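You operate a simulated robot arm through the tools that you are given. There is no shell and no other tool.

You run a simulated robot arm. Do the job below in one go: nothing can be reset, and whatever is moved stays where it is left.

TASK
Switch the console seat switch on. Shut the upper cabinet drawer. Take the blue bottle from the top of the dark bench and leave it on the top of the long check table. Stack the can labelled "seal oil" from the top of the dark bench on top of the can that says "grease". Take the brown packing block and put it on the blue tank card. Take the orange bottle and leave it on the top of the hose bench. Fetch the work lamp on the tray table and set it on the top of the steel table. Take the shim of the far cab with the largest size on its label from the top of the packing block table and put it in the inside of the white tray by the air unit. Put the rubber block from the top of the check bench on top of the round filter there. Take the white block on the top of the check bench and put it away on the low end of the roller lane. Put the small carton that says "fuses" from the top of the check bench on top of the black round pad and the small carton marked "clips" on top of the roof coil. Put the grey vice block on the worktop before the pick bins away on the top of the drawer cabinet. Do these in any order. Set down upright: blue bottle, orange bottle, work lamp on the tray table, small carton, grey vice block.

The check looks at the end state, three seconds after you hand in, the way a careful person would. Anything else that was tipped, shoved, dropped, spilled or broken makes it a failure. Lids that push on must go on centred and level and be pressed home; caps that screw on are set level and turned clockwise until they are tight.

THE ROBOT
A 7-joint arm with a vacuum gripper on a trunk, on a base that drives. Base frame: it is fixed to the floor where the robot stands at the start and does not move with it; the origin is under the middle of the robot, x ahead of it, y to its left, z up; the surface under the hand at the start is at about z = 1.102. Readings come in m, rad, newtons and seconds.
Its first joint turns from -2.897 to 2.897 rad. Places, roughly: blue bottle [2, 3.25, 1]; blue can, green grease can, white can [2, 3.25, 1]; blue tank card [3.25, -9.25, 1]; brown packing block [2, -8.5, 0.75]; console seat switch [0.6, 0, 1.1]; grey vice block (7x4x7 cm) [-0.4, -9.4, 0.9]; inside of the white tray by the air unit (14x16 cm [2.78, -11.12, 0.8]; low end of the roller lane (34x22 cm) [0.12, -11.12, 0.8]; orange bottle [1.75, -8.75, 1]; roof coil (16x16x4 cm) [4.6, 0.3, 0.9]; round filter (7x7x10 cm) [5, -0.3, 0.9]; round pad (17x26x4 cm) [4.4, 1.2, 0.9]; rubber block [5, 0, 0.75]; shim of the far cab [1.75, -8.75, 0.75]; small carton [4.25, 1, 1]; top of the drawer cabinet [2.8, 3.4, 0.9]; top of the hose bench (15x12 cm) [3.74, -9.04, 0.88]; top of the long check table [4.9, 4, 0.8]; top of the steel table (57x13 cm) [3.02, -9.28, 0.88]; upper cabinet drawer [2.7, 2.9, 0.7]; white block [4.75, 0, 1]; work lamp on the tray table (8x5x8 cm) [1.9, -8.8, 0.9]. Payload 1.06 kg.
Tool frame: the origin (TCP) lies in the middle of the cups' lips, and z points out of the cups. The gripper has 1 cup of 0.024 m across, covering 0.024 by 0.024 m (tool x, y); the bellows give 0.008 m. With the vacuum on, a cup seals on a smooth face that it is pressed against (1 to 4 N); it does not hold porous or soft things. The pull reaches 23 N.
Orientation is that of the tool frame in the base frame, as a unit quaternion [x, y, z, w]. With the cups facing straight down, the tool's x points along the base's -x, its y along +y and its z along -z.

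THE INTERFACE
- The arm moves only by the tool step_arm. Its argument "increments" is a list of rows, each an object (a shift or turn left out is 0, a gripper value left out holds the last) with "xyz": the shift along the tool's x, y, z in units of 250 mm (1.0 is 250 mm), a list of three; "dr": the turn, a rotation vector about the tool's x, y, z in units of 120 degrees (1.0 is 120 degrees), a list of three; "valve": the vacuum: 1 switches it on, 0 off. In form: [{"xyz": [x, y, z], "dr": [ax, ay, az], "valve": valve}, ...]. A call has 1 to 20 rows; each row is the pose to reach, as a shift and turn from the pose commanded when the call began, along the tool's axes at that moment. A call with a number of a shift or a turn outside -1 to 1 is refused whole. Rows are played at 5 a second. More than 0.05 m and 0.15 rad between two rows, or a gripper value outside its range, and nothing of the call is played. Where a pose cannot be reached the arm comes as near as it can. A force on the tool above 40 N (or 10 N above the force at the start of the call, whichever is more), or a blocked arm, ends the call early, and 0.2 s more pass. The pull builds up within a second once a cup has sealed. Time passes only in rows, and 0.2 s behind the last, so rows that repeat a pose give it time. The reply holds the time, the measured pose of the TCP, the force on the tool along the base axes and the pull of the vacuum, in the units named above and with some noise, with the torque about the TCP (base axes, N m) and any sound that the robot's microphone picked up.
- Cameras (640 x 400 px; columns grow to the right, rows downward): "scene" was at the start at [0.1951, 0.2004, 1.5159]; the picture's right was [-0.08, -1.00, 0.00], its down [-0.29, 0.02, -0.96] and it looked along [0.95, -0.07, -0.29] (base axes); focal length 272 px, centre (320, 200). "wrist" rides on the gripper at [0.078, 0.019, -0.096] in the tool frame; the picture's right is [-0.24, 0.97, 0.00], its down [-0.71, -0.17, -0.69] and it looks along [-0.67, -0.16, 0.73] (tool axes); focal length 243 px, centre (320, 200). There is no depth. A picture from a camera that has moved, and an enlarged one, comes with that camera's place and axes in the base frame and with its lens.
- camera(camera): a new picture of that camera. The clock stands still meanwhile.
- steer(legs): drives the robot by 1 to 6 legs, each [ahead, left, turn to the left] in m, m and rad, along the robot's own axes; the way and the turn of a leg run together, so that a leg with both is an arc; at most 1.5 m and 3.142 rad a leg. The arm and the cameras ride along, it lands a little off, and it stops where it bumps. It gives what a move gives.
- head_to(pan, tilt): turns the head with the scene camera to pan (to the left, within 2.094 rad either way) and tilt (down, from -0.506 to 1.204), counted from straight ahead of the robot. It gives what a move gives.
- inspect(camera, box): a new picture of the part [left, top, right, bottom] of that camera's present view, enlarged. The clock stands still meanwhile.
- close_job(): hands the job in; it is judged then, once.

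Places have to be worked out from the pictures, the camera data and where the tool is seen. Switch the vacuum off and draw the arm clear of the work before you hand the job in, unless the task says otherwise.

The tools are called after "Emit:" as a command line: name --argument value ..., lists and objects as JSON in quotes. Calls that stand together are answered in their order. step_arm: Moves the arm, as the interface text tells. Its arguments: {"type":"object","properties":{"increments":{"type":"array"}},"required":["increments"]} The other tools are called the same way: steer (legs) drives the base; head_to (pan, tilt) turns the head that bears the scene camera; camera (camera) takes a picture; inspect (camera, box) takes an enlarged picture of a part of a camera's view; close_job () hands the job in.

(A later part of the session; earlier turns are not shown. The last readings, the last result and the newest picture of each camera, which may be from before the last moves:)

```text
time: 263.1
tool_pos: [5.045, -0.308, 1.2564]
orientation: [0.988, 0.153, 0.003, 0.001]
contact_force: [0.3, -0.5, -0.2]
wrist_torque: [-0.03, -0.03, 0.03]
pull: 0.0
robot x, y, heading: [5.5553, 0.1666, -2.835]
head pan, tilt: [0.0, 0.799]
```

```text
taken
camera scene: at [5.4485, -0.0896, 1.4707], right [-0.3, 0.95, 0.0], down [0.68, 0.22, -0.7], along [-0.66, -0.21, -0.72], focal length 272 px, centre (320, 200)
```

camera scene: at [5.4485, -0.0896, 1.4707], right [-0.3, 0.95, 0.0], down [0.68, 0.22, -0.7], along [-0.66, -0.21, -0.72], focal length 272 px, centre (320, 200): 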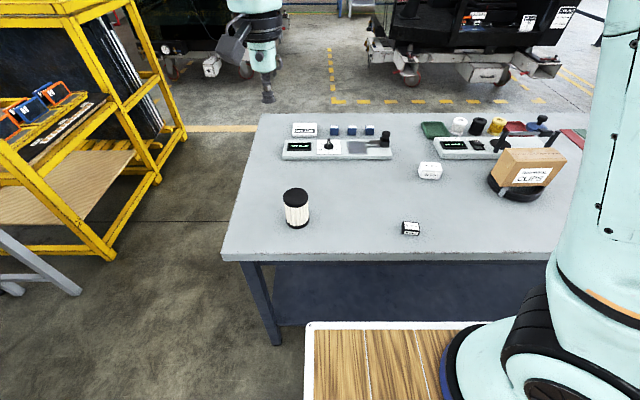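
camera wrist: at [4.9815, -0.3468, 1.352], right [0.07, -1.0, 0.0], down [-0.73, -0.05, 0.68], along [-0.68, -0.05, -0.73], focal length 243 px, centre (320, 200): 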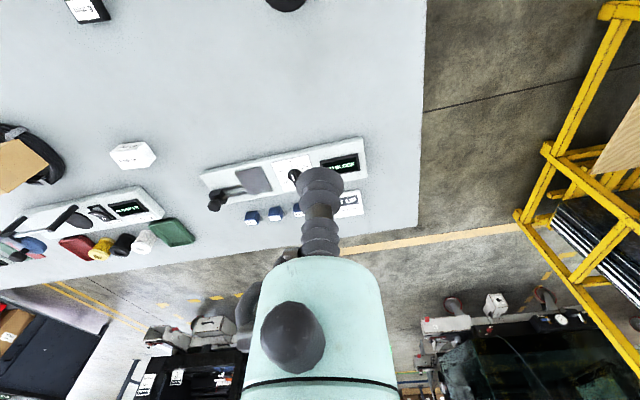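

I move the hand over the rubber block.

Emit:
step_arm --increments '[{"xyz": [-0.01, -0.15, 0]}, {"xyz": [-0.02, -0.3, 0]}, {"xyz": [-0.03, -0.45, 0.05]}, {"xyz": [-0.043, -0.6, 0.1]}, {"xyz": [-0.043, -0.677, 0.2]}]'

Emit:
step_arm --increments '[{"xyz": [-0.01, -0.15, 0.08]}, {"xyz": [-0.02, -0.3, 0.16]}, {"xyz": [-0.03, -0.45, 0.24]}, {"xyz": [-0.043, -0.6, 0.34]}, {"xyz": [-0.043, -0.677, 0.48]}, {"xyz": [-0.043, -0.677, 0.64]}, {"xyz": [-0.043, -0.677, 0.75]}, {"xyz": [-0.043, -0.677, 0.75]}]'

Emit:
camera --camera "wrist"

Emit:
inspect --camera "scene" --box '[340, 150, 500, 260]'

```text
time: 264.3
tool_pos: [4.9831, -0.1503, 1.2069]
orientation: [0.988, 0.154, 0.002, 0.001]
contact_force: [-0.3, -0.4, 0.3]
wrist_torque: [0.0, 0.0, 0.01]
pull: 0.0
robot x, y, heading: [5.5539, 0.1649, -2.835]
head pan, tilt: [0.0, 0.799]
```

```text
time: 266.1
tool_pos: [4.922, 0.0079, 1.0171]
orientation: [0.988, 0.153, 0.004, 0.0]
contact_force: [-0.2, 0.5, 0.3]
wrist_torque: [0.03, -0.04, -0.05]
pull: 0.0
robot x, y, heading: [5.5575, 0.166, -2.84]
head pan, tilt: [0.0, 0.799]
```

```text
taken
camera wrist: at [5.0017, 0.0152, 1.1134], right [0.07, -1.0, 0.0], down [-0.73, -0.05, 0.68], along [-0.68, -0.05, -0.73], focal length 243 px, centre (320, 200)
```

wrist: 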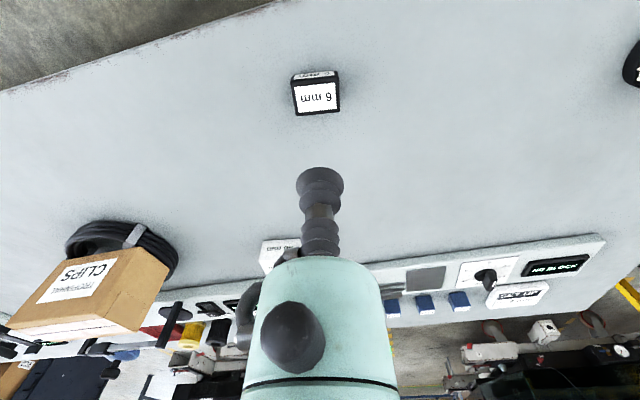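

```text
3.64 times, centred on (420, 205) of scene
camera zoom: at [5.4485, -0.0896, 1.4707], right [-0.3, 0.95, 0.0], down [0.68, 0.22, -0.7], along [-0.66, -0.21, -0.72], focal length 988 px, centre (-44, 182)
```

zoom: 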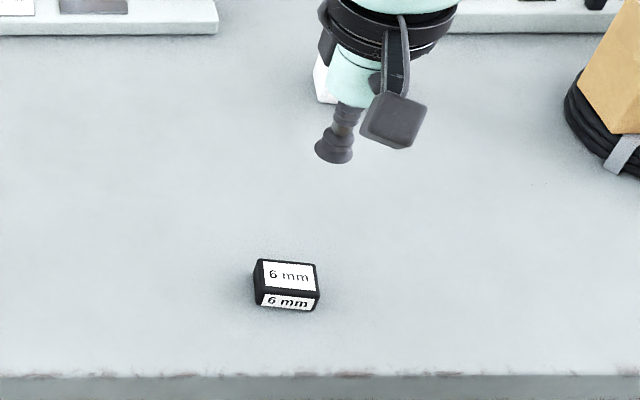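

The block's top centre is (4.913, 0.011, 0.874). I correct and go down close to it.

Emit:
step_arm --increments '[{"xyz": [-0.03, -0.025, 0.1]}, {"xyz": [-0.03, -0.025, 0.25]}, {"xyz": [-0.03, -0.025, 0.4]}, {"xyz": [-0.03, -0.025, 0.4]}]'

Emit:
camera --camera "wrist"

Emit:
inspect --camera "scene" --box '[340, 150, 500, 260]'

```text
time: 267.1
tool_pos: [4.9142, 0.0109, 0.9183]
orientation: [0.988, 0.153, 0.003, 0.0]
contact_force: [-0.2, -0.5, -0.8]
wrist_torque: [0.0, 0.04, -0.02]
pull: 0.0
robot x, y, heading: [5.5573, 0.17, -2.836]
head pan, tilt: [0.0, 0.799]
```

```text
taken
camera wrist: at [4.994, 0.0178, 1.0137], right [0.07, -1.0, 0.0], down [-0.73, -0.05, 0.68], along [-0.68, -0.05, -0.73], focal length 243 px, centre (320, 200)
```

wrist: 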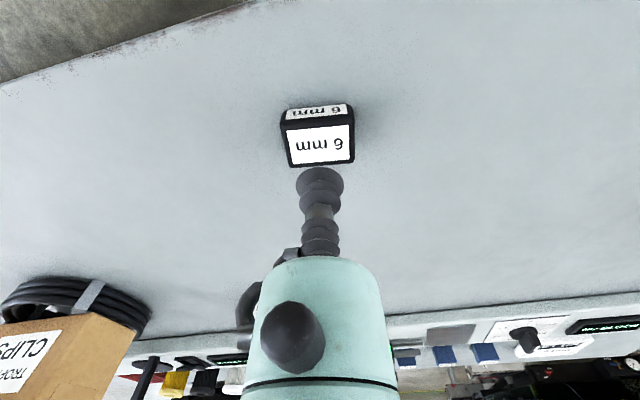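

```text
3.64 times, centred on (420, 205) of scene
camera zoom: at [5.4485, -0.0896, 1.4707], right [-0.3, 0.95, 0.0], down [0.68, 0.22, -0.7], along [-0.66, -0.21, -0.72], focal length 988 px, centre (-44, 182)
```

zoom: 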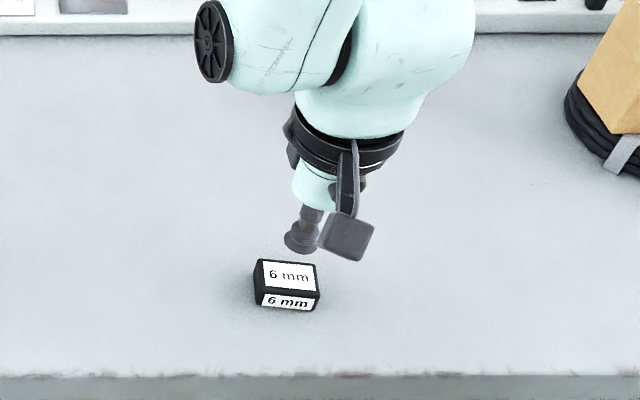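

Aligned. I descend with vacuum on to pick the rubber block up by its label.

Emit:
step_arm --increments '[{"xyz": [0, -0.004, 0.08], "valve": 1}, {"xyz": [0, -0.004, 0.14], "valve": 1}, {"xyz": [0, -0.004, 0.165], "valve": 1}, {"xyz": [0, -0.004, 0.178], "valve": 1}, {"xyz": [0, -0.004, 0.186], "valve": 1}, {"xyz": [0, -0.004, 0.186], "valve": 1}, {"xyz": [0, -0.004, 0.186], "valve": 1}]'

```text
time: 268.7
tool_pos: [4.9141, 0.0133, 0.8714]
orientation: [0.988, 0.153, 0.003, 0.0]
contact_force: [-0.4, -0.6, 10.7]
wrist_torque: [0.05, 0.04, 0.0]
pull: 22.6
robot x, y, heading: [5.5545, 0.1677, -2.835]
head pan, tilt: [0.0, 0.799]
```

Sealed. I lift the block and carry it toward the filter, stopping short to view the filter top.

Emit:
step_arm --increments '[{"xyz": [0, 0, -0.06], "valve": 1}, {"xyz": [0, 0, -0.2], "valve": 1}, {"xyz": [0, 0, -0.38], "valve": 1}, {"xyz": [0, 0, -0.56], "valve": 1}, {"xyz": [0, 0, -0.74], "valve": 1}, {"xyz": [0, 0.0, -0.9], "valve": 1}, {"xyz": [0, 0.15, -0.92], "valve": 1}, {"xyz": [0.05, 0.3, -0.92], "valve": 1}, {"xyz": [0.1, 0.45, -0.92], "valve": 1}, {"xyz": [0.12, 0.6, -0.92], "valve": 1}, {"xyz": [0.14, 0.75, -0.92], "valve": 1}, {"xyz": [0.14, 0.9, -0.92], "valve": 1}, {"xyz": [0.14, 0.9, -0.92], "valve": 1}]'

Emit:
camera --camera "wrist"

Emit:
inspect --camera "scene" --box '[240, 120, 440, 260]'

```text
time: 271.5
tool_pos: [5.0146, -0.1913, 1.1019]
orientation: [0.988, 0.153, 0.003, 0.0]
contact_force: [-0.9, -0.2, -0.2]
wrist_torque: [-0.02, 0.03, 0.01]
pull: 22.5
robot x, y, heading: [5.554, 0.1683, -2.835]
head pan, tilt: [0.0, 0.799]
```

```text
taken
camera wrist: at [5.0945, -0.1843, 1.1982], right [0.07, -1.0, 0.0], down [-0.73, -0.05, 0.68], along [-0.68, -0.05, -0.73], focal length 243 px, centre (320, 200)
```

wrist: 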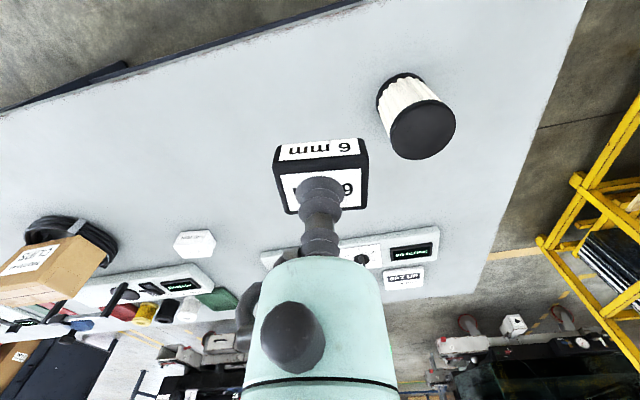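

```text
2.86 times, centred on (340, 190) of scene
camera zoom: at [5.4485, -0.0896, 1.4707], right [-0.3, 0.95, 0.0], down [0.68, 0.22, -0.7], along [-0.66, -0.21, -0.72], focal length 776 px, centre (263, 229)
```

zoom: 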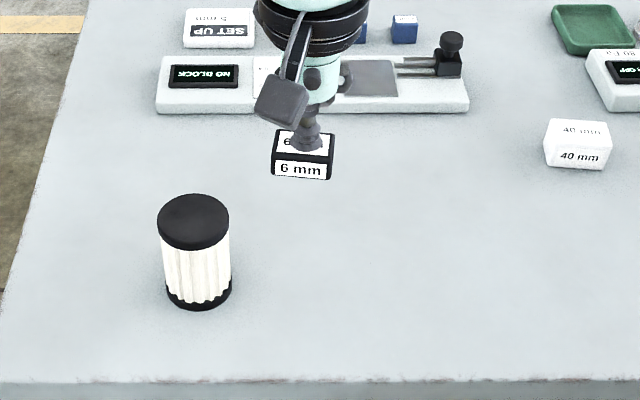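

Filter top ≈ (4.976, −0.307, 0.95). I move over it and lower to about 3 cm above.

Emit:
step_arm --increments '[{"xyz": [-0.1, 0.13, 0], "valve": 1}, {"xyz": [-0.2, 0.26, 0], "valve": 1}, {"xyz": [-0.288, 0.394, 0], "valve": 1}, {"xyz": [-0.288, 0.394, 0.15], "valve": 1}, {"xyz": [-0.288, 0.394, 0.3], "valve": 1}, {"xyz": [-0.288, 0.394, 0.4], "valve": 1}, {"xyz": [-0.288, 0.394, 0.4], "valve": 1}]'

Emit:
camera --camera "wrist"

Emit:
inspect --camera "scene" --box '[220, 120, 380, 250]'

```text
time: 273.1
tool_pos: [4.976, -0.3078, 1.0008]
orientation: [0.988, 0.153, 0.003, 0.001]
contact_force: [-0.5, 0.8, -0.8]
wrist_torque: [0.0, 0.0, -0.02]
pull: 23.5
robot x, y, heading: [5.556, 0.1715, -2.83]
head pan, tilt: [0.0, 0.799]
```

```text
taken
camera wrist: at [5.0555, -0.3007, 1.0971], right [0.07, -1.0, 0.0], down [-0.73, -0.05, 0.68], along [-0.68, -0.05, -0.73], focal length 243 px, centre (320, 200)
```

wrist: 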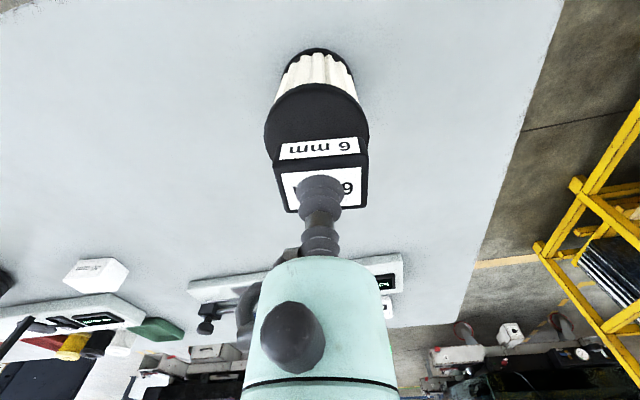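

```text
3.08 times, centred on (300, 185) of scene
camera zoom: at [5.4485, -0.0896, 1.4707], right [-0.3, 0.95, 0.0], down [0.68, 0.22, -0.7], along [-0.66, -0.21, -0.72], focal length 836 px, centre (382, 246)
```

zoom: 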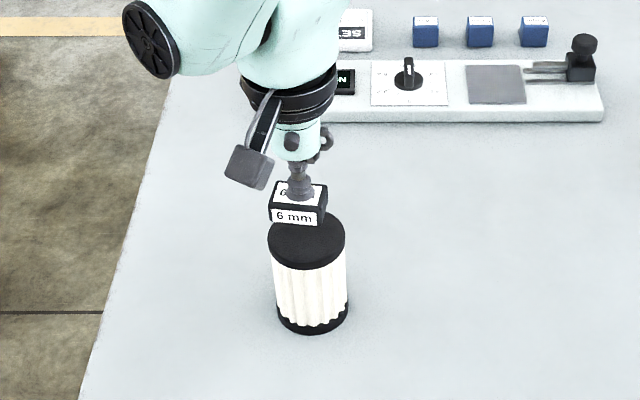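

Well aligned. I lower gently onto the filter.

Emit:
step_arm --increments '[{"xyz": [0, 0, 0.03], "valve": 1}, {"xyz": [0, 0, 0.06], "valve": 1}, {"xyz": [0, 0, 0.08], "valve": 1}, {"xyz": [0, 0, 0.09], "valve": 1}, {"xyz": [0, 0, 0.09], "valve": 1}]'

```text
time: 274.3
tool_pos: [4.9762, -0.3078, 0.9785]
orientation: [0.988, 0.154, 0.004, 0.001]
contact_force: [-0.6, 0.3, -0.6]
wrist_torque: [-0.05, -0.01, -0.02]
pull: 22.8
robot x, y, heading: [5.5562, 0.1684, -2.837]
head pan, tilt: [0.0, 0.799]
```

Emit:
step_arm --increments '[{"xyz": [0, 0, 0.01], "valve": 1}, {"xyz": [0, 0, 0.02], "valve": 1}, {"xyz": [0, 0, 0.028], "valve": 1}, {"xyz": [0, 0, 0.028], "valve": 1}]'

```text
time: 275.3
tool_pos: [4.9762, -0.3083, 0.9744]
orientation: [0.988, 0.153, 0.002, 0.001]
contact_force: [0.0, -1.0, 18.1]
wrist_torque: [0.01, 0.03, 0.02]
pull: 22.6
robot x, y, heading: [5.5556, 0.1638, -2.837]
head pan, tilt: [0.0, 0.799]
```

Contact at 0.974. I release and rise.

Emit:
step_arm --increments '[{"xyz": [0, 0, 0], "valve": 0}, {"xyz": [0, 0, 0], "valve": 0}, {"xyz": [0, 0, 0], "valve": 0}, {"xyz": [0, 0, -0.02], "valve": 0}, {"xyz": [0, 0, -0.06], "valve": 0}, {"xyz": [0, 0, -0.18], "valve": 0}, {"xyz": [0, 0, -0.34], "valve": 0}, {"xyz": [0, 0, -0.5], "valve": 0}, {"xyz": [0, -0.1, -0.64], "valve": 0}]'

Emit:
camera --camera "wrist"

Emit:
inspect --camera "scene" --box '[240, 100, 480, 260]'

```text
time: 277.3
tool_pos: [4.9697, -0.2842, 1.1331]
orientation: [0.988, 0.153, 0.003, 0.001]
contact_force: [-0.2, -0.4, -0.8]
wrist_torque: [0.03, 0.02, 0.0]
pull: 0.1
robot x, y, heading: [5.5558, 0.1672, -2.829]
head pan, tilt: [0.0, 0.799]
```

```text
taken
camera wrist: at [5.0474, -0.2777, 1.2289], right [0.07, -1.0, 0.0], down [-0.73, -0.05, 0.68], along [-0.68, -0.05, -0.73], focal length 243 px, centre (320, 200)
```

wrist: 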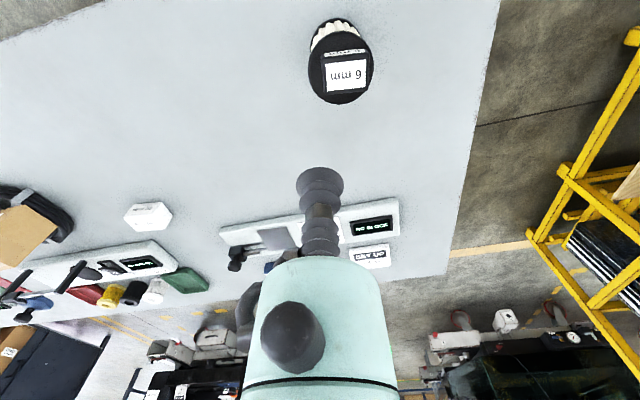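

```text
2.50 times, centred on (360, 180) of scene
camera zoom: at [5.4484, -0.0902, 1.4706], right [-0.3, 0.95, 0.0], down [0.68, 0.22, -0.7], along [-0.66, -0.21, -0.72], focal length 679 px, centre (220, 250)
```

zoom: 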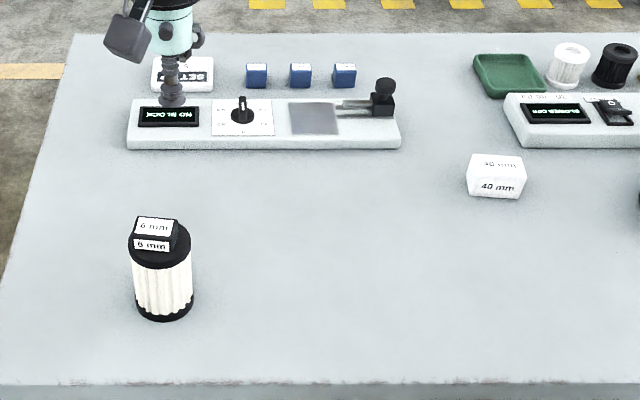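

The rubber block sits on the filter. Next the white block at about (4.656, 0.047); I move over it.

Emit:
step_arm --increments '[{"xyz": [-0.08, -0.16, 0]}, {"xyz": [-0.16, -0.32, 0]}, {"xyz": [-0.24, -0.48, 0]}, {"xyz": [-0.32, -0.65, 0]}, {"xyz": [-0.397, -0.82, 0]}]'

Emit:
step_arm --increments '[{"xyz": [-0.08, -0.16, 0]}, {"xyz": [-0.16, -0.32, 0]}, {"xyz": [-0.24, -0.48, 0]}, {"xyz": [-0.32, -0.65, 0]}, {"xyz": [-0.397, -0.82, 0.0]}, {"xyz": [-0.397, -0.82, 0.2]}, {"xyz": [-0.397, -0.82, 0.4]}, {"xyz": [-0.397, -0.82, 0.4]}]'

Emit:
camera --camera "wrist"

Emit:
inspect --camera "scene" --box '[360, 100, 520, 210]'

```text
time: 278.5
tool_pos: [4.8122, -0.1182, 1.131]
orientation: [0.988, 0.154, 0.003, 0.001]
contact_force: [0.0, 0.5, 0.6]
wrist_torque: [0.0, 0.02, -0.02]
pull: 0.0
robot x, y, heading: [5.5593, 0.169, -2.832]
head pan, tilt: [0.0, 0.799]
```

```text
time: 280.3
tool_pos: [4.6562, 0.0476, 1.0293]
orientation: [0.988, 0.152, 0.003, 0.001]
contact_force: [-0.1, -0.1, 0.3]
wrist_torque: [-0.01, 0.01, -0.02]
pull: 0.1
robot x, y, heading: [5.5528, 0.1687, -2.83]
head pan, tilt: [0.0, 0.799]
```

```text
taken
camera wrist: at [4.7354, 0.0549, 1.1253], right [0.07, -1.0, 0.0], down [-0.73, -0.05, 0.68], along [-0.68, -0.05, -0.73], focal length 243 px, centre (320, 200)
```

wrist: 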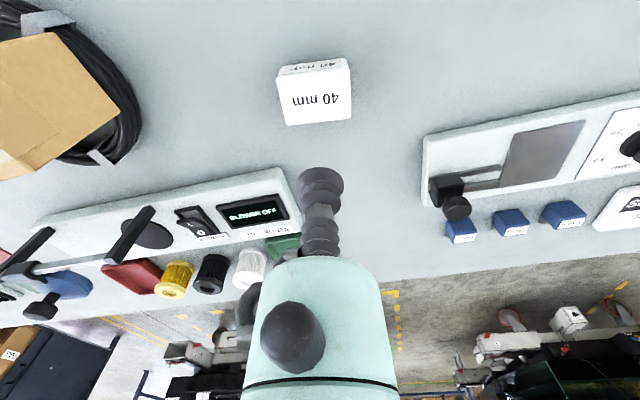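

```text
3.64 times, centred on (440, 155) of scene
camera zoom: at [5.4485, -0.0895, 1.4707], right [-0.3, 0.95, 0.0], down [0.68, 0.22, -0.7], along [-0.66, -0.21, -0.72], focal length 988 px, centre (-116, 364)
```

zoom: 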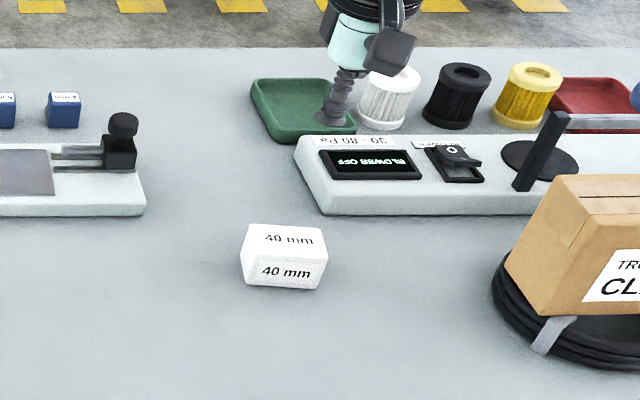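

White block top ≈ (4.650, 0.050, 0.893). I correct, descend close, and check.

Emit:
step_arm --increments '[{"xyz": [-0.016, -0.015, 0.12]}, {"xyz": [-0.016, -0.015, 0.26]}, {"xyz": [-0.016, -0.015, 0.37]}, {"xyz": [-0.016, -0.015, 0.37]}]'

Emit:
camera --camera "wrist"

```text
time: 281.3
tool_pos: [4.6505, 0.049, 0.9374]
orientation: [0.988, 0.152, 0.003, 0.001]
contact_force: [0.4, 0.5, -0.1]
wrist_torque: [0.02, -0.02, 0.01]
pull: 0.1
robot x, y, heading: [5.5512, 0.1652, -2.831]
head pan, tilt: [0.0, 0.799]
```

```text
taken
camera wrist: at [4.7311, 0.0564, 1.0332], right [0.07, -1.0, 0.0], down [-0.73, -0.05, 0.68], along [-0.68, -0.05, -0.73], focal length 243 px, centre (320, 200)
```

wrist: 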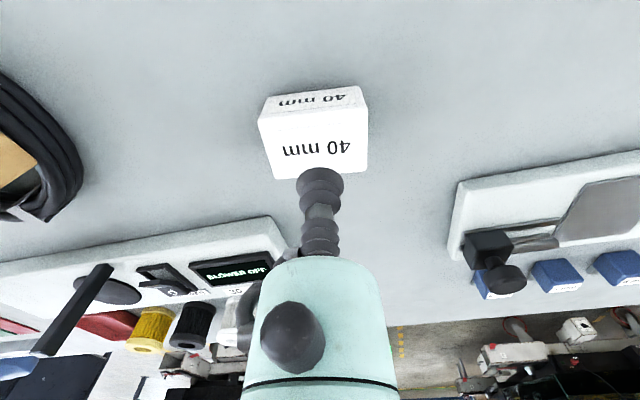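

Aligned to a few mm. I descend and pick it up.

Emit:
step_arm --increments '[{"xyz": [0, -0.012, 0.08], "valve": 1}, {"xyz": [0, -0.012, 0.15], "valve": 1}, {"xyz": [0, -0.012, 0.17], "valve": 1}, {"xyz": [0, -0.012, 0.182], "valve": 1}, {"xyz": [0, -0.012, 0.19], "valve": 1}, {"xyz": [0, -0.012, 0.19], "valve": 1}, {"xyz": [0, -0.012, 0.19], "valve": 1}]'

```text
time: 282.9
tool_pos: [4.6505, 0.0527, 0.8908]
orientation: [0.988, 0.153, 0.002, 0.0]
contact_force: [1.1, -1.6, 17.2]
wrist_torque: [0.03, 0.06, 0.02]
pull: 23.3
robot x, y, heading: [5.5557, 0.1668, -2.834]
head pan, tilt: [0.0, 0.799]
```

Sealed. I lift the block and draw it in close.

Emit:
step_arm --increments '[{"xyz": [0, 0, -0.05], "valve": 1}, {"xyz": [0, 0, -0.2], "valve": 1}, {"xyz": [0, 0, -0.38], "valve": 1}, {"xyz": [0, 0, -0.56], "valve": 1}, {"xyz": [0, 0, -0.74], "valve": 1}, {"xyz": [0, 0, -0.92], "valve": 1}, {"xyz": [0.15, 0, -1.0], "valve": 1}, {"xyz": [0.3, 0, -1.0], "valve": 1}, {"xyz": [0.45, 0.03, -1.0], "valve": 1}, {"xyz": [0.6, 0.06, -1.0], "valve": 1}, {"xyz": [0.78, 0.1, -1.0], "valve": 1}, {"xyz": [0.96, 0.14, -1.0], "valve": 1}]'

Emit:
step_arm --increments '[{"xyz": [0.1, 0.05, -0.1], "valve": 1}, {"xyz": [0.2, 0.1, -0.2], "valve": 1}, {"xyz": [0.3, 0.15, -0.3], "valve": 1}, {"xyz": [0.4, 0.2, -0.4], "valve": 1}]'

Emit:
head_to --pan 1.57 --tilt 0.3

Emit:
camera --camera "scene"

Emit:
head_to --pan 0.6 --tilt 0.3

Emit:
camera --camera "scene"

```text
time: 285.5
tool_pos: [4.8868, 0.093, 1.1408]
orientation: [0.988, 0.153, 0.003, 0.0]
contact_force: [0.1, 0.4, -1.6]
wrist_torque: [0.01, -0.02, 0.05]
pull: 22.8
robot x, y, heading: [5.5547, 0.1671, -2.833]
head pan, tilt: [0.0, 0.799]
```

```text
time: 286.5
tool_pos: [4.9971, 0.0747, 1.2419]
orientation: [0.988, 0.153, 0.003, 0.0]
contact_force: [-0.4, -0.8, -1.3]
wrist_torque: [0.01, -0.04, 0.03]
pull: 22.4
robot x, y, heading: [5.5553, 0.1663, -2.836]
head pan, tilt: [0.0, 0.799]
```

```text
time: 288.2
tool_pos: [4.9972, 0.0742, 1.2428]
orientation: [0.988, 0.153, 0.002, 0.0]
contact_force: [-0.4, 0.3, -0.6]
wrist_torque: [-0.01, -0.01, 0.01]
pull: 22.6
robot x, y, heading: [5.5573, 0.1675, -2.837]
head pan, tilt: [1.571, 0.3]
```

```text
taken
camera scene: at [5.5536, -0.1542, 1.5151], right [-0.95, -0.3, 0.0], down [-0.09, 0.28, -0.96], along [0.29, -0.91, -0.3], focal length 272 px, centre (320, 200)
```

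scene: 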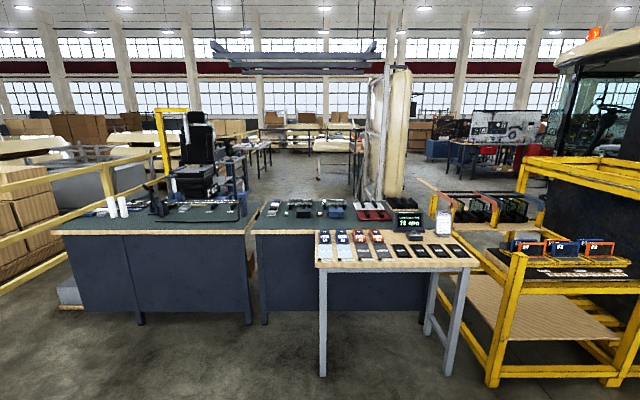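

```text
time: 289.4
tool_pos: [4.9964, 0.0746, 1.2418]
orientation: [0.988, 0.152, 0.003, 0.0]
contact_force: [-0.8, -0.4, -2.0]
wrist_torque: [0.01, 0.03, 0.0]
pull: 23.0
robot x, y, heading: [5.5562, 0.1687, -2.837]
head pan, tilt: [0.6, 0.3]
```

```text
taken
camera scene: at [5.4679, -0.1388, 1.5151], right [-0.79, 0.61, 0.0], down [0.18, 0.23, -0.96], along [-0.59, -0.75, -0.3], focal length 272 px, centre (320, 200)
```

scene: 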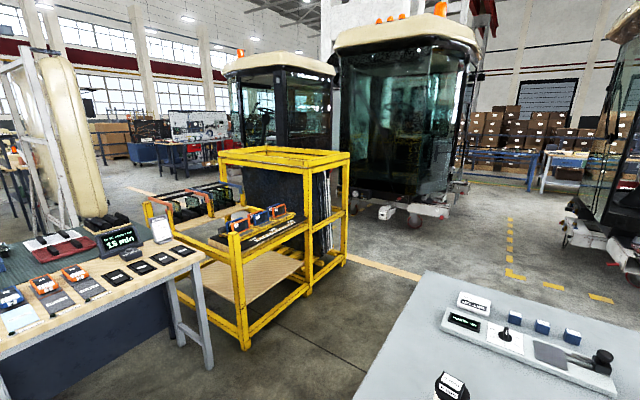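

South is blocked by benches on this side, so I go back round the north end of the check bench, down its cab side (where I can also read the hidden carton label), then along the aisle between the cabs.

Emit:
steer --legs '[[0, -1.3, 0.005], [0, -1.3, 0.005], [1.1, 0, 0], [1.05, 0, 0]]'

Emit:
head_to --pan 2.0 --tilt 0.4

Emit:
camera --camera "scene"

```text
time: 312.3
tool_pos: [2.151, 1.826, 1.242]
orientation: [0.986, 0.169, 0.003, 0.001]
contact_force: [0.3, -0.1, -0.8]
wrist_torque: [0.0, -0.03, -0.03]
pull: 23.0
robot x, y, heading: [2.7058, 1.9344, -2.802]
head pan, tilt: [0.6, 0.3]
```

```text
time: 313.9
tool_pos: [2.1521, 1.8257, 1.2428]
orientation: [0.986, 0.169, 0.003, 0.0]
contact_force: [-0.5, -0.8, -2.0]
wrist_torque: [0.0, -0.03, -0.01]
pull: 22.7
robot x, y, heading: [2.7079, 1.9376, -2.804]
head pan, tilt: [2.0, 0.4]
```

```text
taken
camera scene: at [2.7479, 1.6356, 1.5058], right [-0.72, -0.69, 0.0], down [-0.27, 0.28, -0.92], along [0.64, -0.66, -0.39], focal length 272 px, centre (320, 200)
```

scene: 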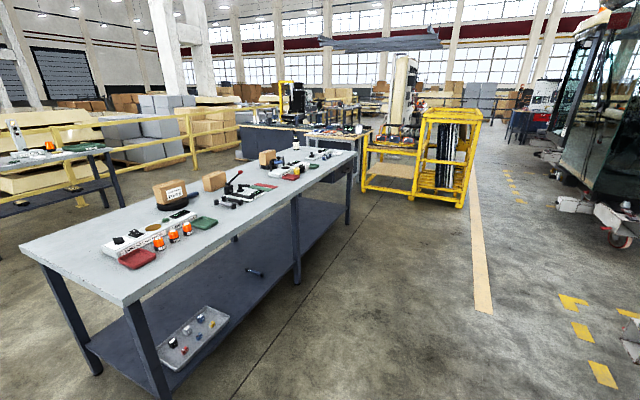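

From the cab side I can see the label on the carton that I put on the pad. I zoom in.

Emit:
inspect --camera "scene" --box '[130, 160, 230, 230]'

Emit:
inspect --camera "scene" --box '[360, 80, 640, 300]'

```text
5.71 times, centred on (180, 195) of scene
camera zoom: at [2.7479, 1.6356, 1.5058], right [-0.72, -0.69, 0.0], down [-0.27, 0.28, -0.92], along [0.64, -0.66, -0.39], focal length 1553 px, centre (1120, 229)
```

zoom: 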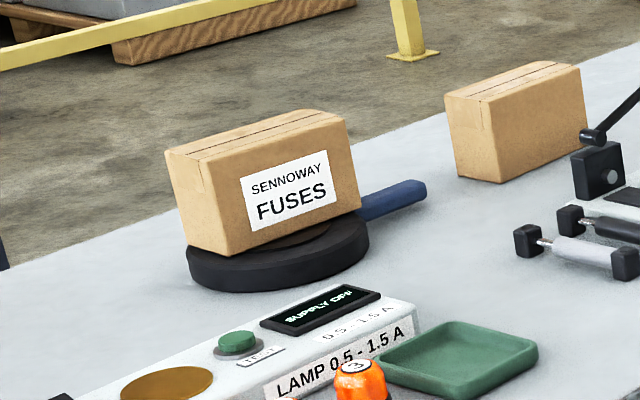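

```text
1.82 times, centred on (500, 190) of scene
camera zoom: at [2.7479, 1.6356, 1.5058], right [-0.72, -0.69, 0.0], down [-0.27, 0.28, -0.92], along [0.64, -0.66, -0.39], focal length 494 px, centre (-7, 218)
```

zoom: 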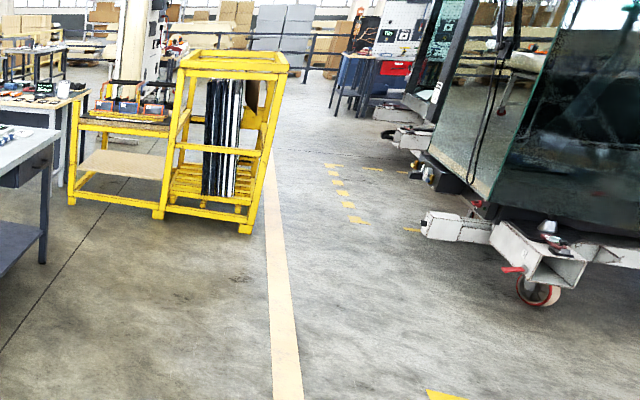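

Confirmed: the carton on the pad says FUSES. A corridor leads south between the yellow frame and the cabs; I turn, line up in it, and drive down.

Emit:
steer --legs '[[0, 0, 1.546], [0, -0.72, 0]]'

Emit:
head_to --pan 0 --tilt 0.3

Emit:
camera --camera "scene"

```text
time: 321.6
tool_pos: [2.1305, 1.1494, 1.242]
orientation: [0.582, 0.813, 0.002, -0.001]
contact_force: [0.5, -0.3, -1.3]
wrist_torque: [0.01, 0.0, -0.02]
pull: 22.6
robot x, y, heading: [2.0259, 1.7098, -1.241]
head pan, tilt: [2.0, 0.4]
```

```text
time: 323.5
tool_pos: [2.1297, 1.1496, 1.2426]
orientation: [0.582, 0.813, 0.002, -0.002]
contact_force: [0.5, 0.4, -1.2]
wrist_torque: [0.02, -0.02, -0.02]
pull: 22.8
robot x, y, heading: [2.0232, 1.7069, -1.243]
head pan, tilt: [0.0, 0.3]
```

```text
taken
camera scene: at [2.2894, 1.5884, 1.5151], right [-0.95, -0.32, 0.0], down [-0.1, 0.28, -0.96], along [0.31, -0.9, -0.3], focal length 272 px, centre (320, 200)
```

scene: 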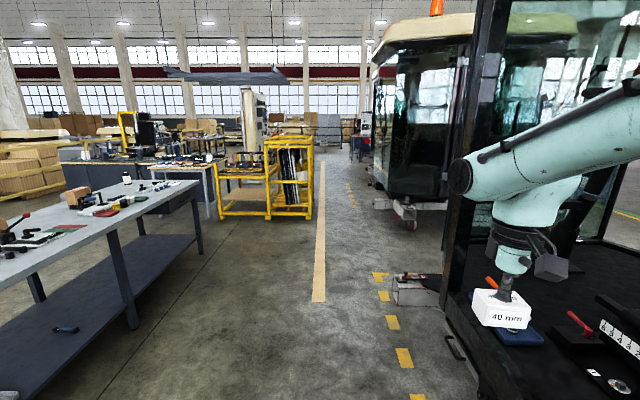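

The corridor between the cab's outrigger (e1≈2.03) and the yellow frame (e1≈2.84) is wide enough; I'm centred. I drive ahead in legs.

Emit:
steer --legs '[[0, 0, -0.015], [1.4, 0, 0], [1.4, 0, 0]]'

Emit:
camera --camera "scene"

```text
time: 325.2
tool_pos: [2.1285, 1.1228, 1.2412]
orientation: [0.592, 0.806, 0.003, -0.001]
contact_force: [0.3, 0.2, -0.9]
wrist_torque: [0.02, -0.02, 0.02]
pull: 23.0
robot x, y, heading: [2.0379, 1.6812, -1.268]
head pan, tilt: [0.0, 0.3]
stopped in leg 2: the robot was blocked; the commanded pose is now the measured one
```

```text
taken
camera scene: at [2.2971, 1.5571, 1.5151], right [-0.95, -0.3, 0.0], down [-0.09, 0.28, -0.96], along [0.29, -0.91, -0.3], focal length 272 px, centre (320, 200)
```

scene: 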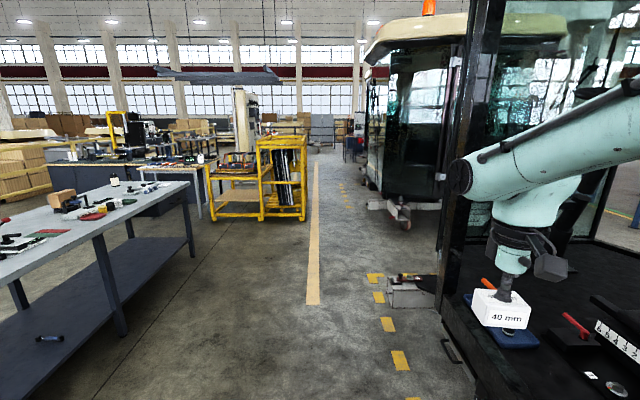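

I was blocked after 3 cm: my arm's elbow sticks out on the right and probably touched the cab pillar. I back off, shift left, and pass with more room.

Emit:
steer --legs '[[-0.08, 0, 0], [0, 0.42, 0.01]]'

Emit:
head_to --pan -0.9 --tilt 0.3

Emit:
camera --camera "scene"

```text
time: 328.5
tool_pos: [2.5112, 1.3281, 1.2411]
orientation: [0.589, 0.808, 0.002, -0.001]
contact_force: [-0.7, -0.5, -0.9]
wrist_torque: [0.01, -0.01, 0.01]
pull: 22.9
robot x, y, heading: [2.4175, 1.8859, -1.255]
head pan, tilt: [0.0, 0.3]
```

```text
time: 329.7
tool_pos: [2.5102, 1.3289, 1.2416]
orientation: [0.589, 0.808, 0.002, -0.002]
contact_force: [-0.1, -0.5, -1.2]
wrist_torque: [0.0, 0.0, -0.02]
pull: 22.4
robot x, y, heading: [2.4111, 1.8863, -1.256]
head pan, tilt: [-0.901, 0.3]
```

```text
taken
camera scene: at [2.5956, 1.7749, 1.5151], right [-0.83, 0.55, 0.0], down [0.16, 0.25, -0.96], along [-0.53, -0.8, -0.3], focal length 272 px, centre (320, 200)
```

scene: 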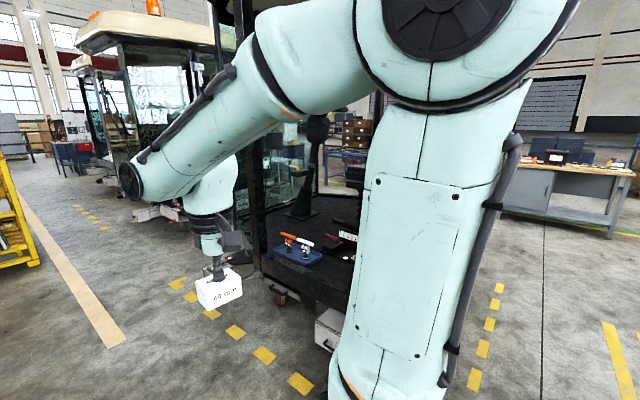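

Now at e1≈2.88 with good clearance to the cab. I drive ahead, then shift right before the yellow frame.

Emit:
steer --legs '[[1.3, 0, 0], [1.2, 0, 0]]'

Emit:
head_to --pan 0.0 --tilt 0.35

Emit:
camera --camera "scene"

```text
time: 341.9
tool_pos: [3.3018, -1.0445, 1.2412]
orientation: [0.584, 0.812, 0.003, -0.002]
contact_force: [0.4, -0.4, -1.2]
wrist_torque: [0.01, -0.05, 0.0]
pull: 22.9
robot x, y, heading: [3.2001, -0.4887, -1.242]
head pan, tilt: [-0.901, 0.3]
```

```text
time: 343.1
tool_pos: [3.3016, -1.0459, 1.2426]
orientation: [0.583, 0.812, 0.002, -0.001]
contact_force: [0.0, -0.2, -2.0]
wrist_torque: [0.0, 0.0, 0.04]
pull: 22.9
robot x, y, heading: [3.2005, -0.4896, -1.247]
head pan, tilt: [0.0, 0.351]
```

```text
taken
camera scene: at [3.4618, -0.6079, 1.5104], right [-0.95, -0.32, 0.0], down [-0.11, 0.33, -0.94], along [0.3, -0.89, -0.34], focal length 272 px, centre (320, 200)
```

scene: 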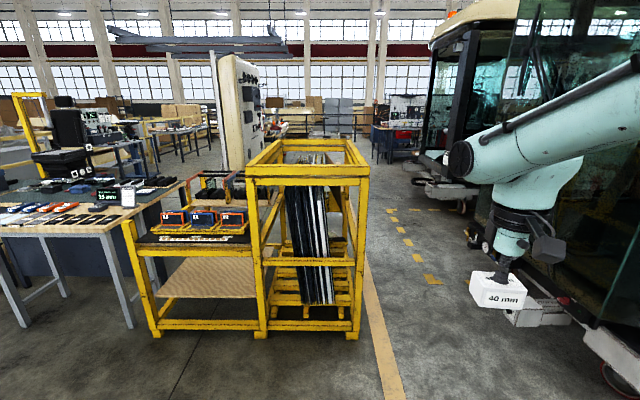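

The corridor runs between cab 2 (e1≈1.7) and the frame (e1≈2.87). I shift right to its middle and drive on.

Emit:
steer --legs '[[0, -0.54, -0.01], [1.2, 0, 0], [1.2, 0, 0]]'

Emit:
head_to --pan -0.4 --tilt 0.3

Emit:
camera --camera "scene"

```text
time: 357.6
tool_pos: [3.538, -3.5058, 1.2409]
orientation: [0.588, 0.809, 0.003, -0.002]
contact_force: [1.2, 0.5, -0.8]
wrist_torque: [0.05, 0.02, 0.0]
pull: 22.3
robot x, y, heading: [3.4427, -2.9482, -1.255]
head pan, tilt: [0.0, 0.351]
```

```text
time: 358.5
tool_pos: [3.5403, -3.5065, 1.2421]
orientation: [0.587, 0.809, 0.003, -0.001]
contact_force: [0.3, 0.4, -0.7]
wrist_torque: [-0.01, 0.0, -0.01]
pull: 23.0
robot x, y, heading: [3.4412, -2.9515, -1.251]
head pan, tilt: [-0.4, 0.3]
```

```text
taken
camera scene: at [3.6665, -3.0743, 1.5151], right [-1.0, 0.08, 0.0], down [0.02, 0.29, -0.96], along [-0.08, -0.95, -0.3], focal length 272 px, centre (320, 200)
```

scene: 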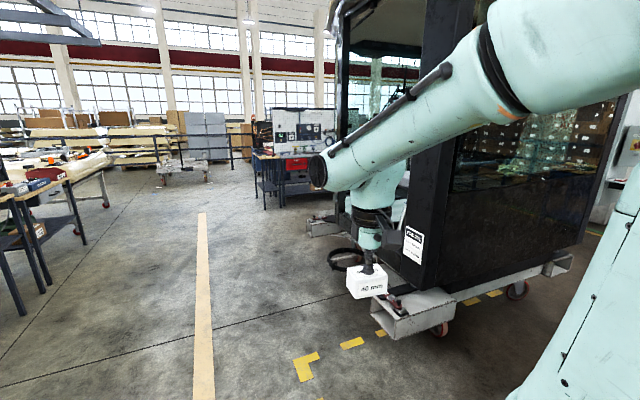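

Past cab 2. I keep on south, slightly left, toward the group of tables seen ahead.

Emit:
steer --legs '[[1.3, 0.15, 0], [1.2, 0, 0]]'

Emit:
head_to --pan -0.3 --tilt 0.3

Emit:
camera --camera "scene"

Emit:
head_to --pan -1.2 --tilt 0.3

Emit:
camera --camera "scene"

```text
time: 370.7
tool_pos: [4.465, -5.8291, 1.2418]
orientation: [0.586, 0.811, 0.002, -0.003]
contact_force: [-0.2, 0.1, -1.7]
wrist_torque: [-0.01, 0.0, 0.01]
pull: 22.6
robot x, y, heading: [4.3641, -5.2718, -1.25]
head pan, tilt: [-0.4, 0.3]
```

```text
time: 371.4
tool_pos: [4.4647, -5.8298, 1.2407]
orientation: [0.586, 0.81, 0.002, -0.002]
contact_force: [0.5, -0.4, -1.1]
wrist_torque: [0.02, 0.05, -0.03]
pull: 22.3
robot x, y, heading: [4.3655, -5.2695, -1.248]
head pan, tilt: [-0.3, 0.3]
```

```text
taken
camera scene: at [4.599, -5.3976, 1.5151], right [-1.0, -0.02, 0.0], down [-0.01, 0.3, -0.96], along [0.02, -0.96, -0.3], focal length 272 px, centre (320, 200)
```

scene: 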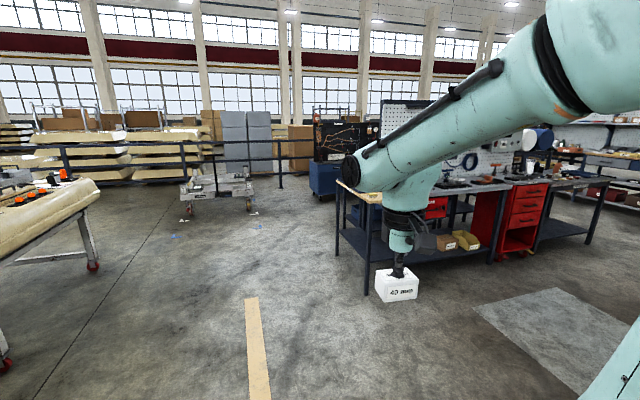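

```text
time: 372.6
tool_pos: [4.4641, -5.8304, 1.2409]
orientation: [0.586, 0.811, 0.003, -0.001]
contact_force: [0.6, 0.1, -1.1]
wrist_torque: [0.0, -0.02, -0.02]
pull: 22.7
robot x, y, heading: [4.3638, -5.2721, -1.252]
head pan, tilt: [-1.201, 0.3]
```

```text
taken
camera scene: at [4.5252, -5.3637, 1.5151], right [-0.64, 0.77, 0.0], down [0.23, 0.19, -0.96], along [-0.74, -0.61, -0.3], focal length 272 px, centre (320, 200)
```

scene: 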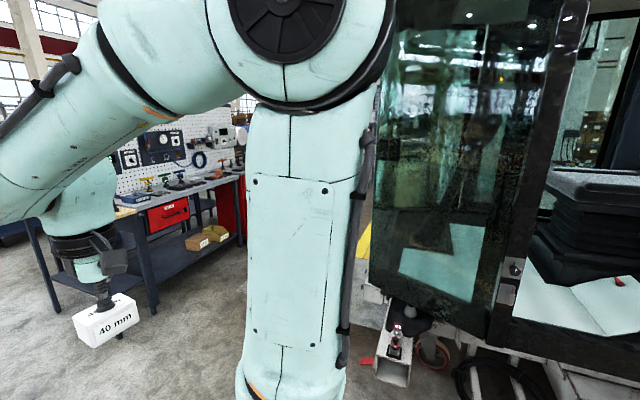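

Ahead on the right is a long bench with a pegboard running west; the corridor continues south at its left end. I drive on and look west behind it.

Emit:
steer --legs '[[1.2, 0.1, 0], [1.2, 0, 0]]'

Emit:
head_to --pan -0.5 --tilt 0.3

Emit:
camera --camera "scene"

Emit:
head_to --pan -1.8 --tilt 0.3

Emit:
camera --camera "scene"

```text
time: 384.4
tool_pos: [5.3407, -8.0614, 1.2419]
orientation: [0.58, 0.815, 0.002, -0.001]
contact_force: [0.4, -0.3, -0.4]
wrist_torque: [-0.03, 0.0, -0.04]
pull: 22.4
robot x, y, heading: [5.2335, -7.5064, -1.237]
head pan, tilt: [-1.201, 0.3]
```

```text
time: 385.4
tool_pos: [5.3405, -8.0615, 1.2408]
orientation: [0.58, 0.815, 0.002, -0.002]
contact_force: [0.1, 0.2, -1.0]
wrist_torque: [0.0, -0.01, 0.0]
pull: 22.8
robot x, y, heading: [5.2332, -7.5033, -1.233]
head pan, tilt: [-0.499, 0.3]
```

```text
taken
camera scene: at [5.4501, -7.6264, 1.5151], right [-0.99, 0.16, 0.0], down [0.05, 0.29, -0.96], along [-0.16, -0.94, -0.3], focal length 272 px, centre (320, 200)
```

scene: 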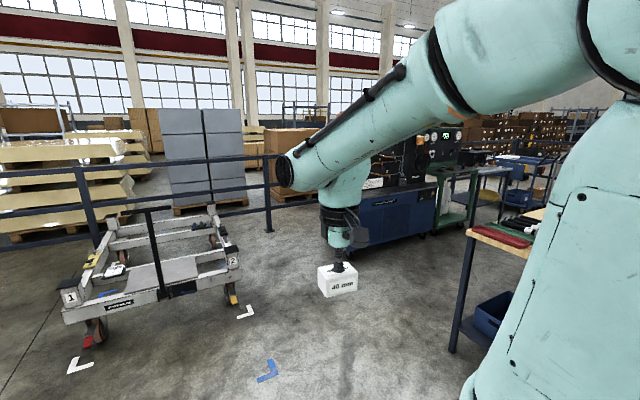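

```text
time: 386.9
tool_pos: [5.3406, -8.0614, 1.2416]
orientation: [0.58, 0.815, 0.003, -0.001]
contact_force: [-0.1, 0.1, -1.5]
wrist_torque: [-0.02, -0.04, -0.01]
pull: 22.3
robot x, y, heading: [5.2314, -7.5094, -1.235]
head pan, tilt: [-1.799, 0.3]
```

```text
taken
camera scene: at [5.3726, -7.5443, 1.5151], right [-0.11, 0.99, 0.0], down [0.29, 0.03, -0.96], along [-0.95, -0.1, -0.3], focal length 272 px, centre (320, 200)
```

scene: 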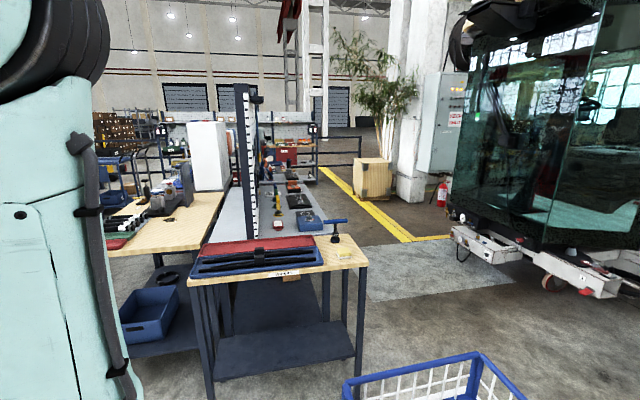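

South of the pegboard there's a second bench row and an aisle about 1.1 m wide, with blue air units on its far side. I go to its mouth, turn west, and look along it.

Emit:
steer --legs '[[1.1, 0, -0.01], [0, 0, -1.57], [0, 0.5, 0]]'

Emit:
head_to --pan 0.0 --tilt 0.35

Emit:
camera --camera "scene"

```text
time: 398.9
tool_pos: [5.1871, -9.1224, 1.2411]
orientation: [0.988, 0.155, 0.003, 0.001]
contact_force: [0.3, -0.7, -1.9]
wrist_torque: [0.02, -0.01, 0.0]
pull: 22.9
robot x, y, heading: [5.7427, -9.0286, -2.827]
head pan, tilt: [-1.799, 0.3]
```

```text
time: 400.8
tool_pos: [5.1865, -9.1222, 1.242]
orientation: [0.988, 0.155, 0.003, 0.001]
contact_force: [-0.3, 0.3, -1.1]
wrist_torque: [-0.01, 0.03, -0.01]
pull: 23.2
robot x, y, heading: [5.7432, -9.0266, -2.826]
head pan, tilt: [0.0, 0.351]
```

```text
taken
camera scene: at [5.6271, -9.2883, 1.5104], right [-0.31, 0.95, 0.0], down [0.33, 0.11, -0.94], along [-0.89, -0.29, -0.34], focal length 272 px, centre (320, 200)
```

scene: 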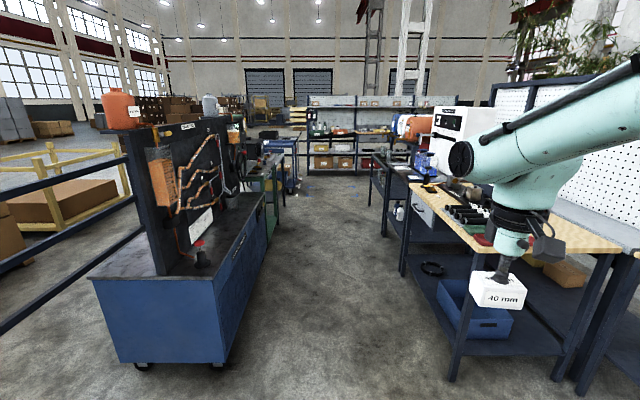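

The aisle is clear down its middle: air rack on the left, wooden bench then others on the right, pick-bin shelf at the end. I move to the centre line and drive west.

Emit:
steer --legs '[[0.6, 0.1, 0], [1.2, 0, 0]]'

Emit:
camera --camera "scene"

Emit:
head_to --pan -1.2 --tilt 0.5

Emit:
camera --camera "scene"

```text
time: 409.8
tool_pos: [3.5185, -9.7677, 1.2415]
orientation: [0.988, 0.154, 0.003, 0.001]
contact_force: [-0.2, -0.1, -0.8]
wrist_torque: [-0.03, -0.03, -0.01]
pull: 23.2
robot x, y, heading: [4.0753, -9.6753, -2.829]
head pan, tilt: [0.0, 0.351]
```

```text
taken
camera scene: at [3.9583, -9.9354, 1.5104], right [-0.31, 0.95, 0.0], down [0.33, 0.1, -0.94], along [-0.89, -0.29, -0.34], focal length 272 px, centre (320, 200)
```

scene: 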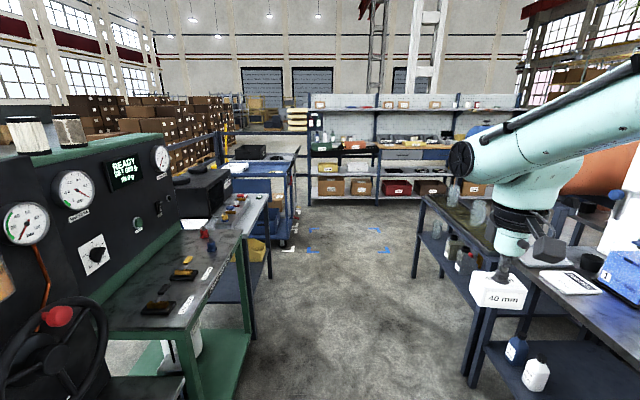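

```text
time: 411.2
tool_pos: [3.5185, -9.7679, 1.2417]
orientation: [0.988, 0.153, 0.003, 0.001]
contact_force: [0.6, 0.5, -2.0]
wrist_torque: [0.03, 0.01, 0.03]
pull: 22.4
robot x, y, heading: [4.0713, -9.676, -2.828]
head pan, tilt: [-1.201, 0.499]
```

```text
taken
camera scene: at [3.9897, -9.8363, 1.4967], right [0.78, 0.63, 0.0], down [0.3, -0.37, -0.88], along [-0.55, 0.68, -0.48], focal length 272 px, centre (320, 200)
```

scene: 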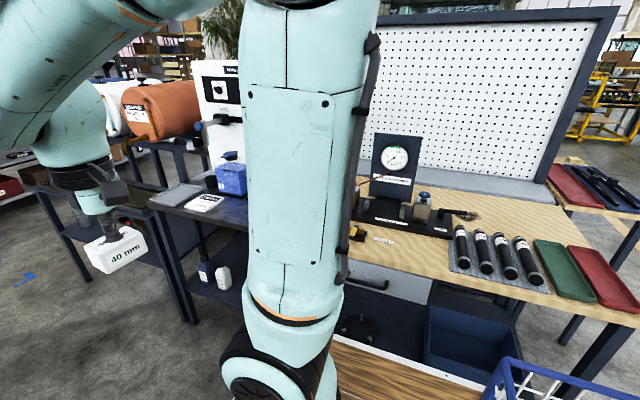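

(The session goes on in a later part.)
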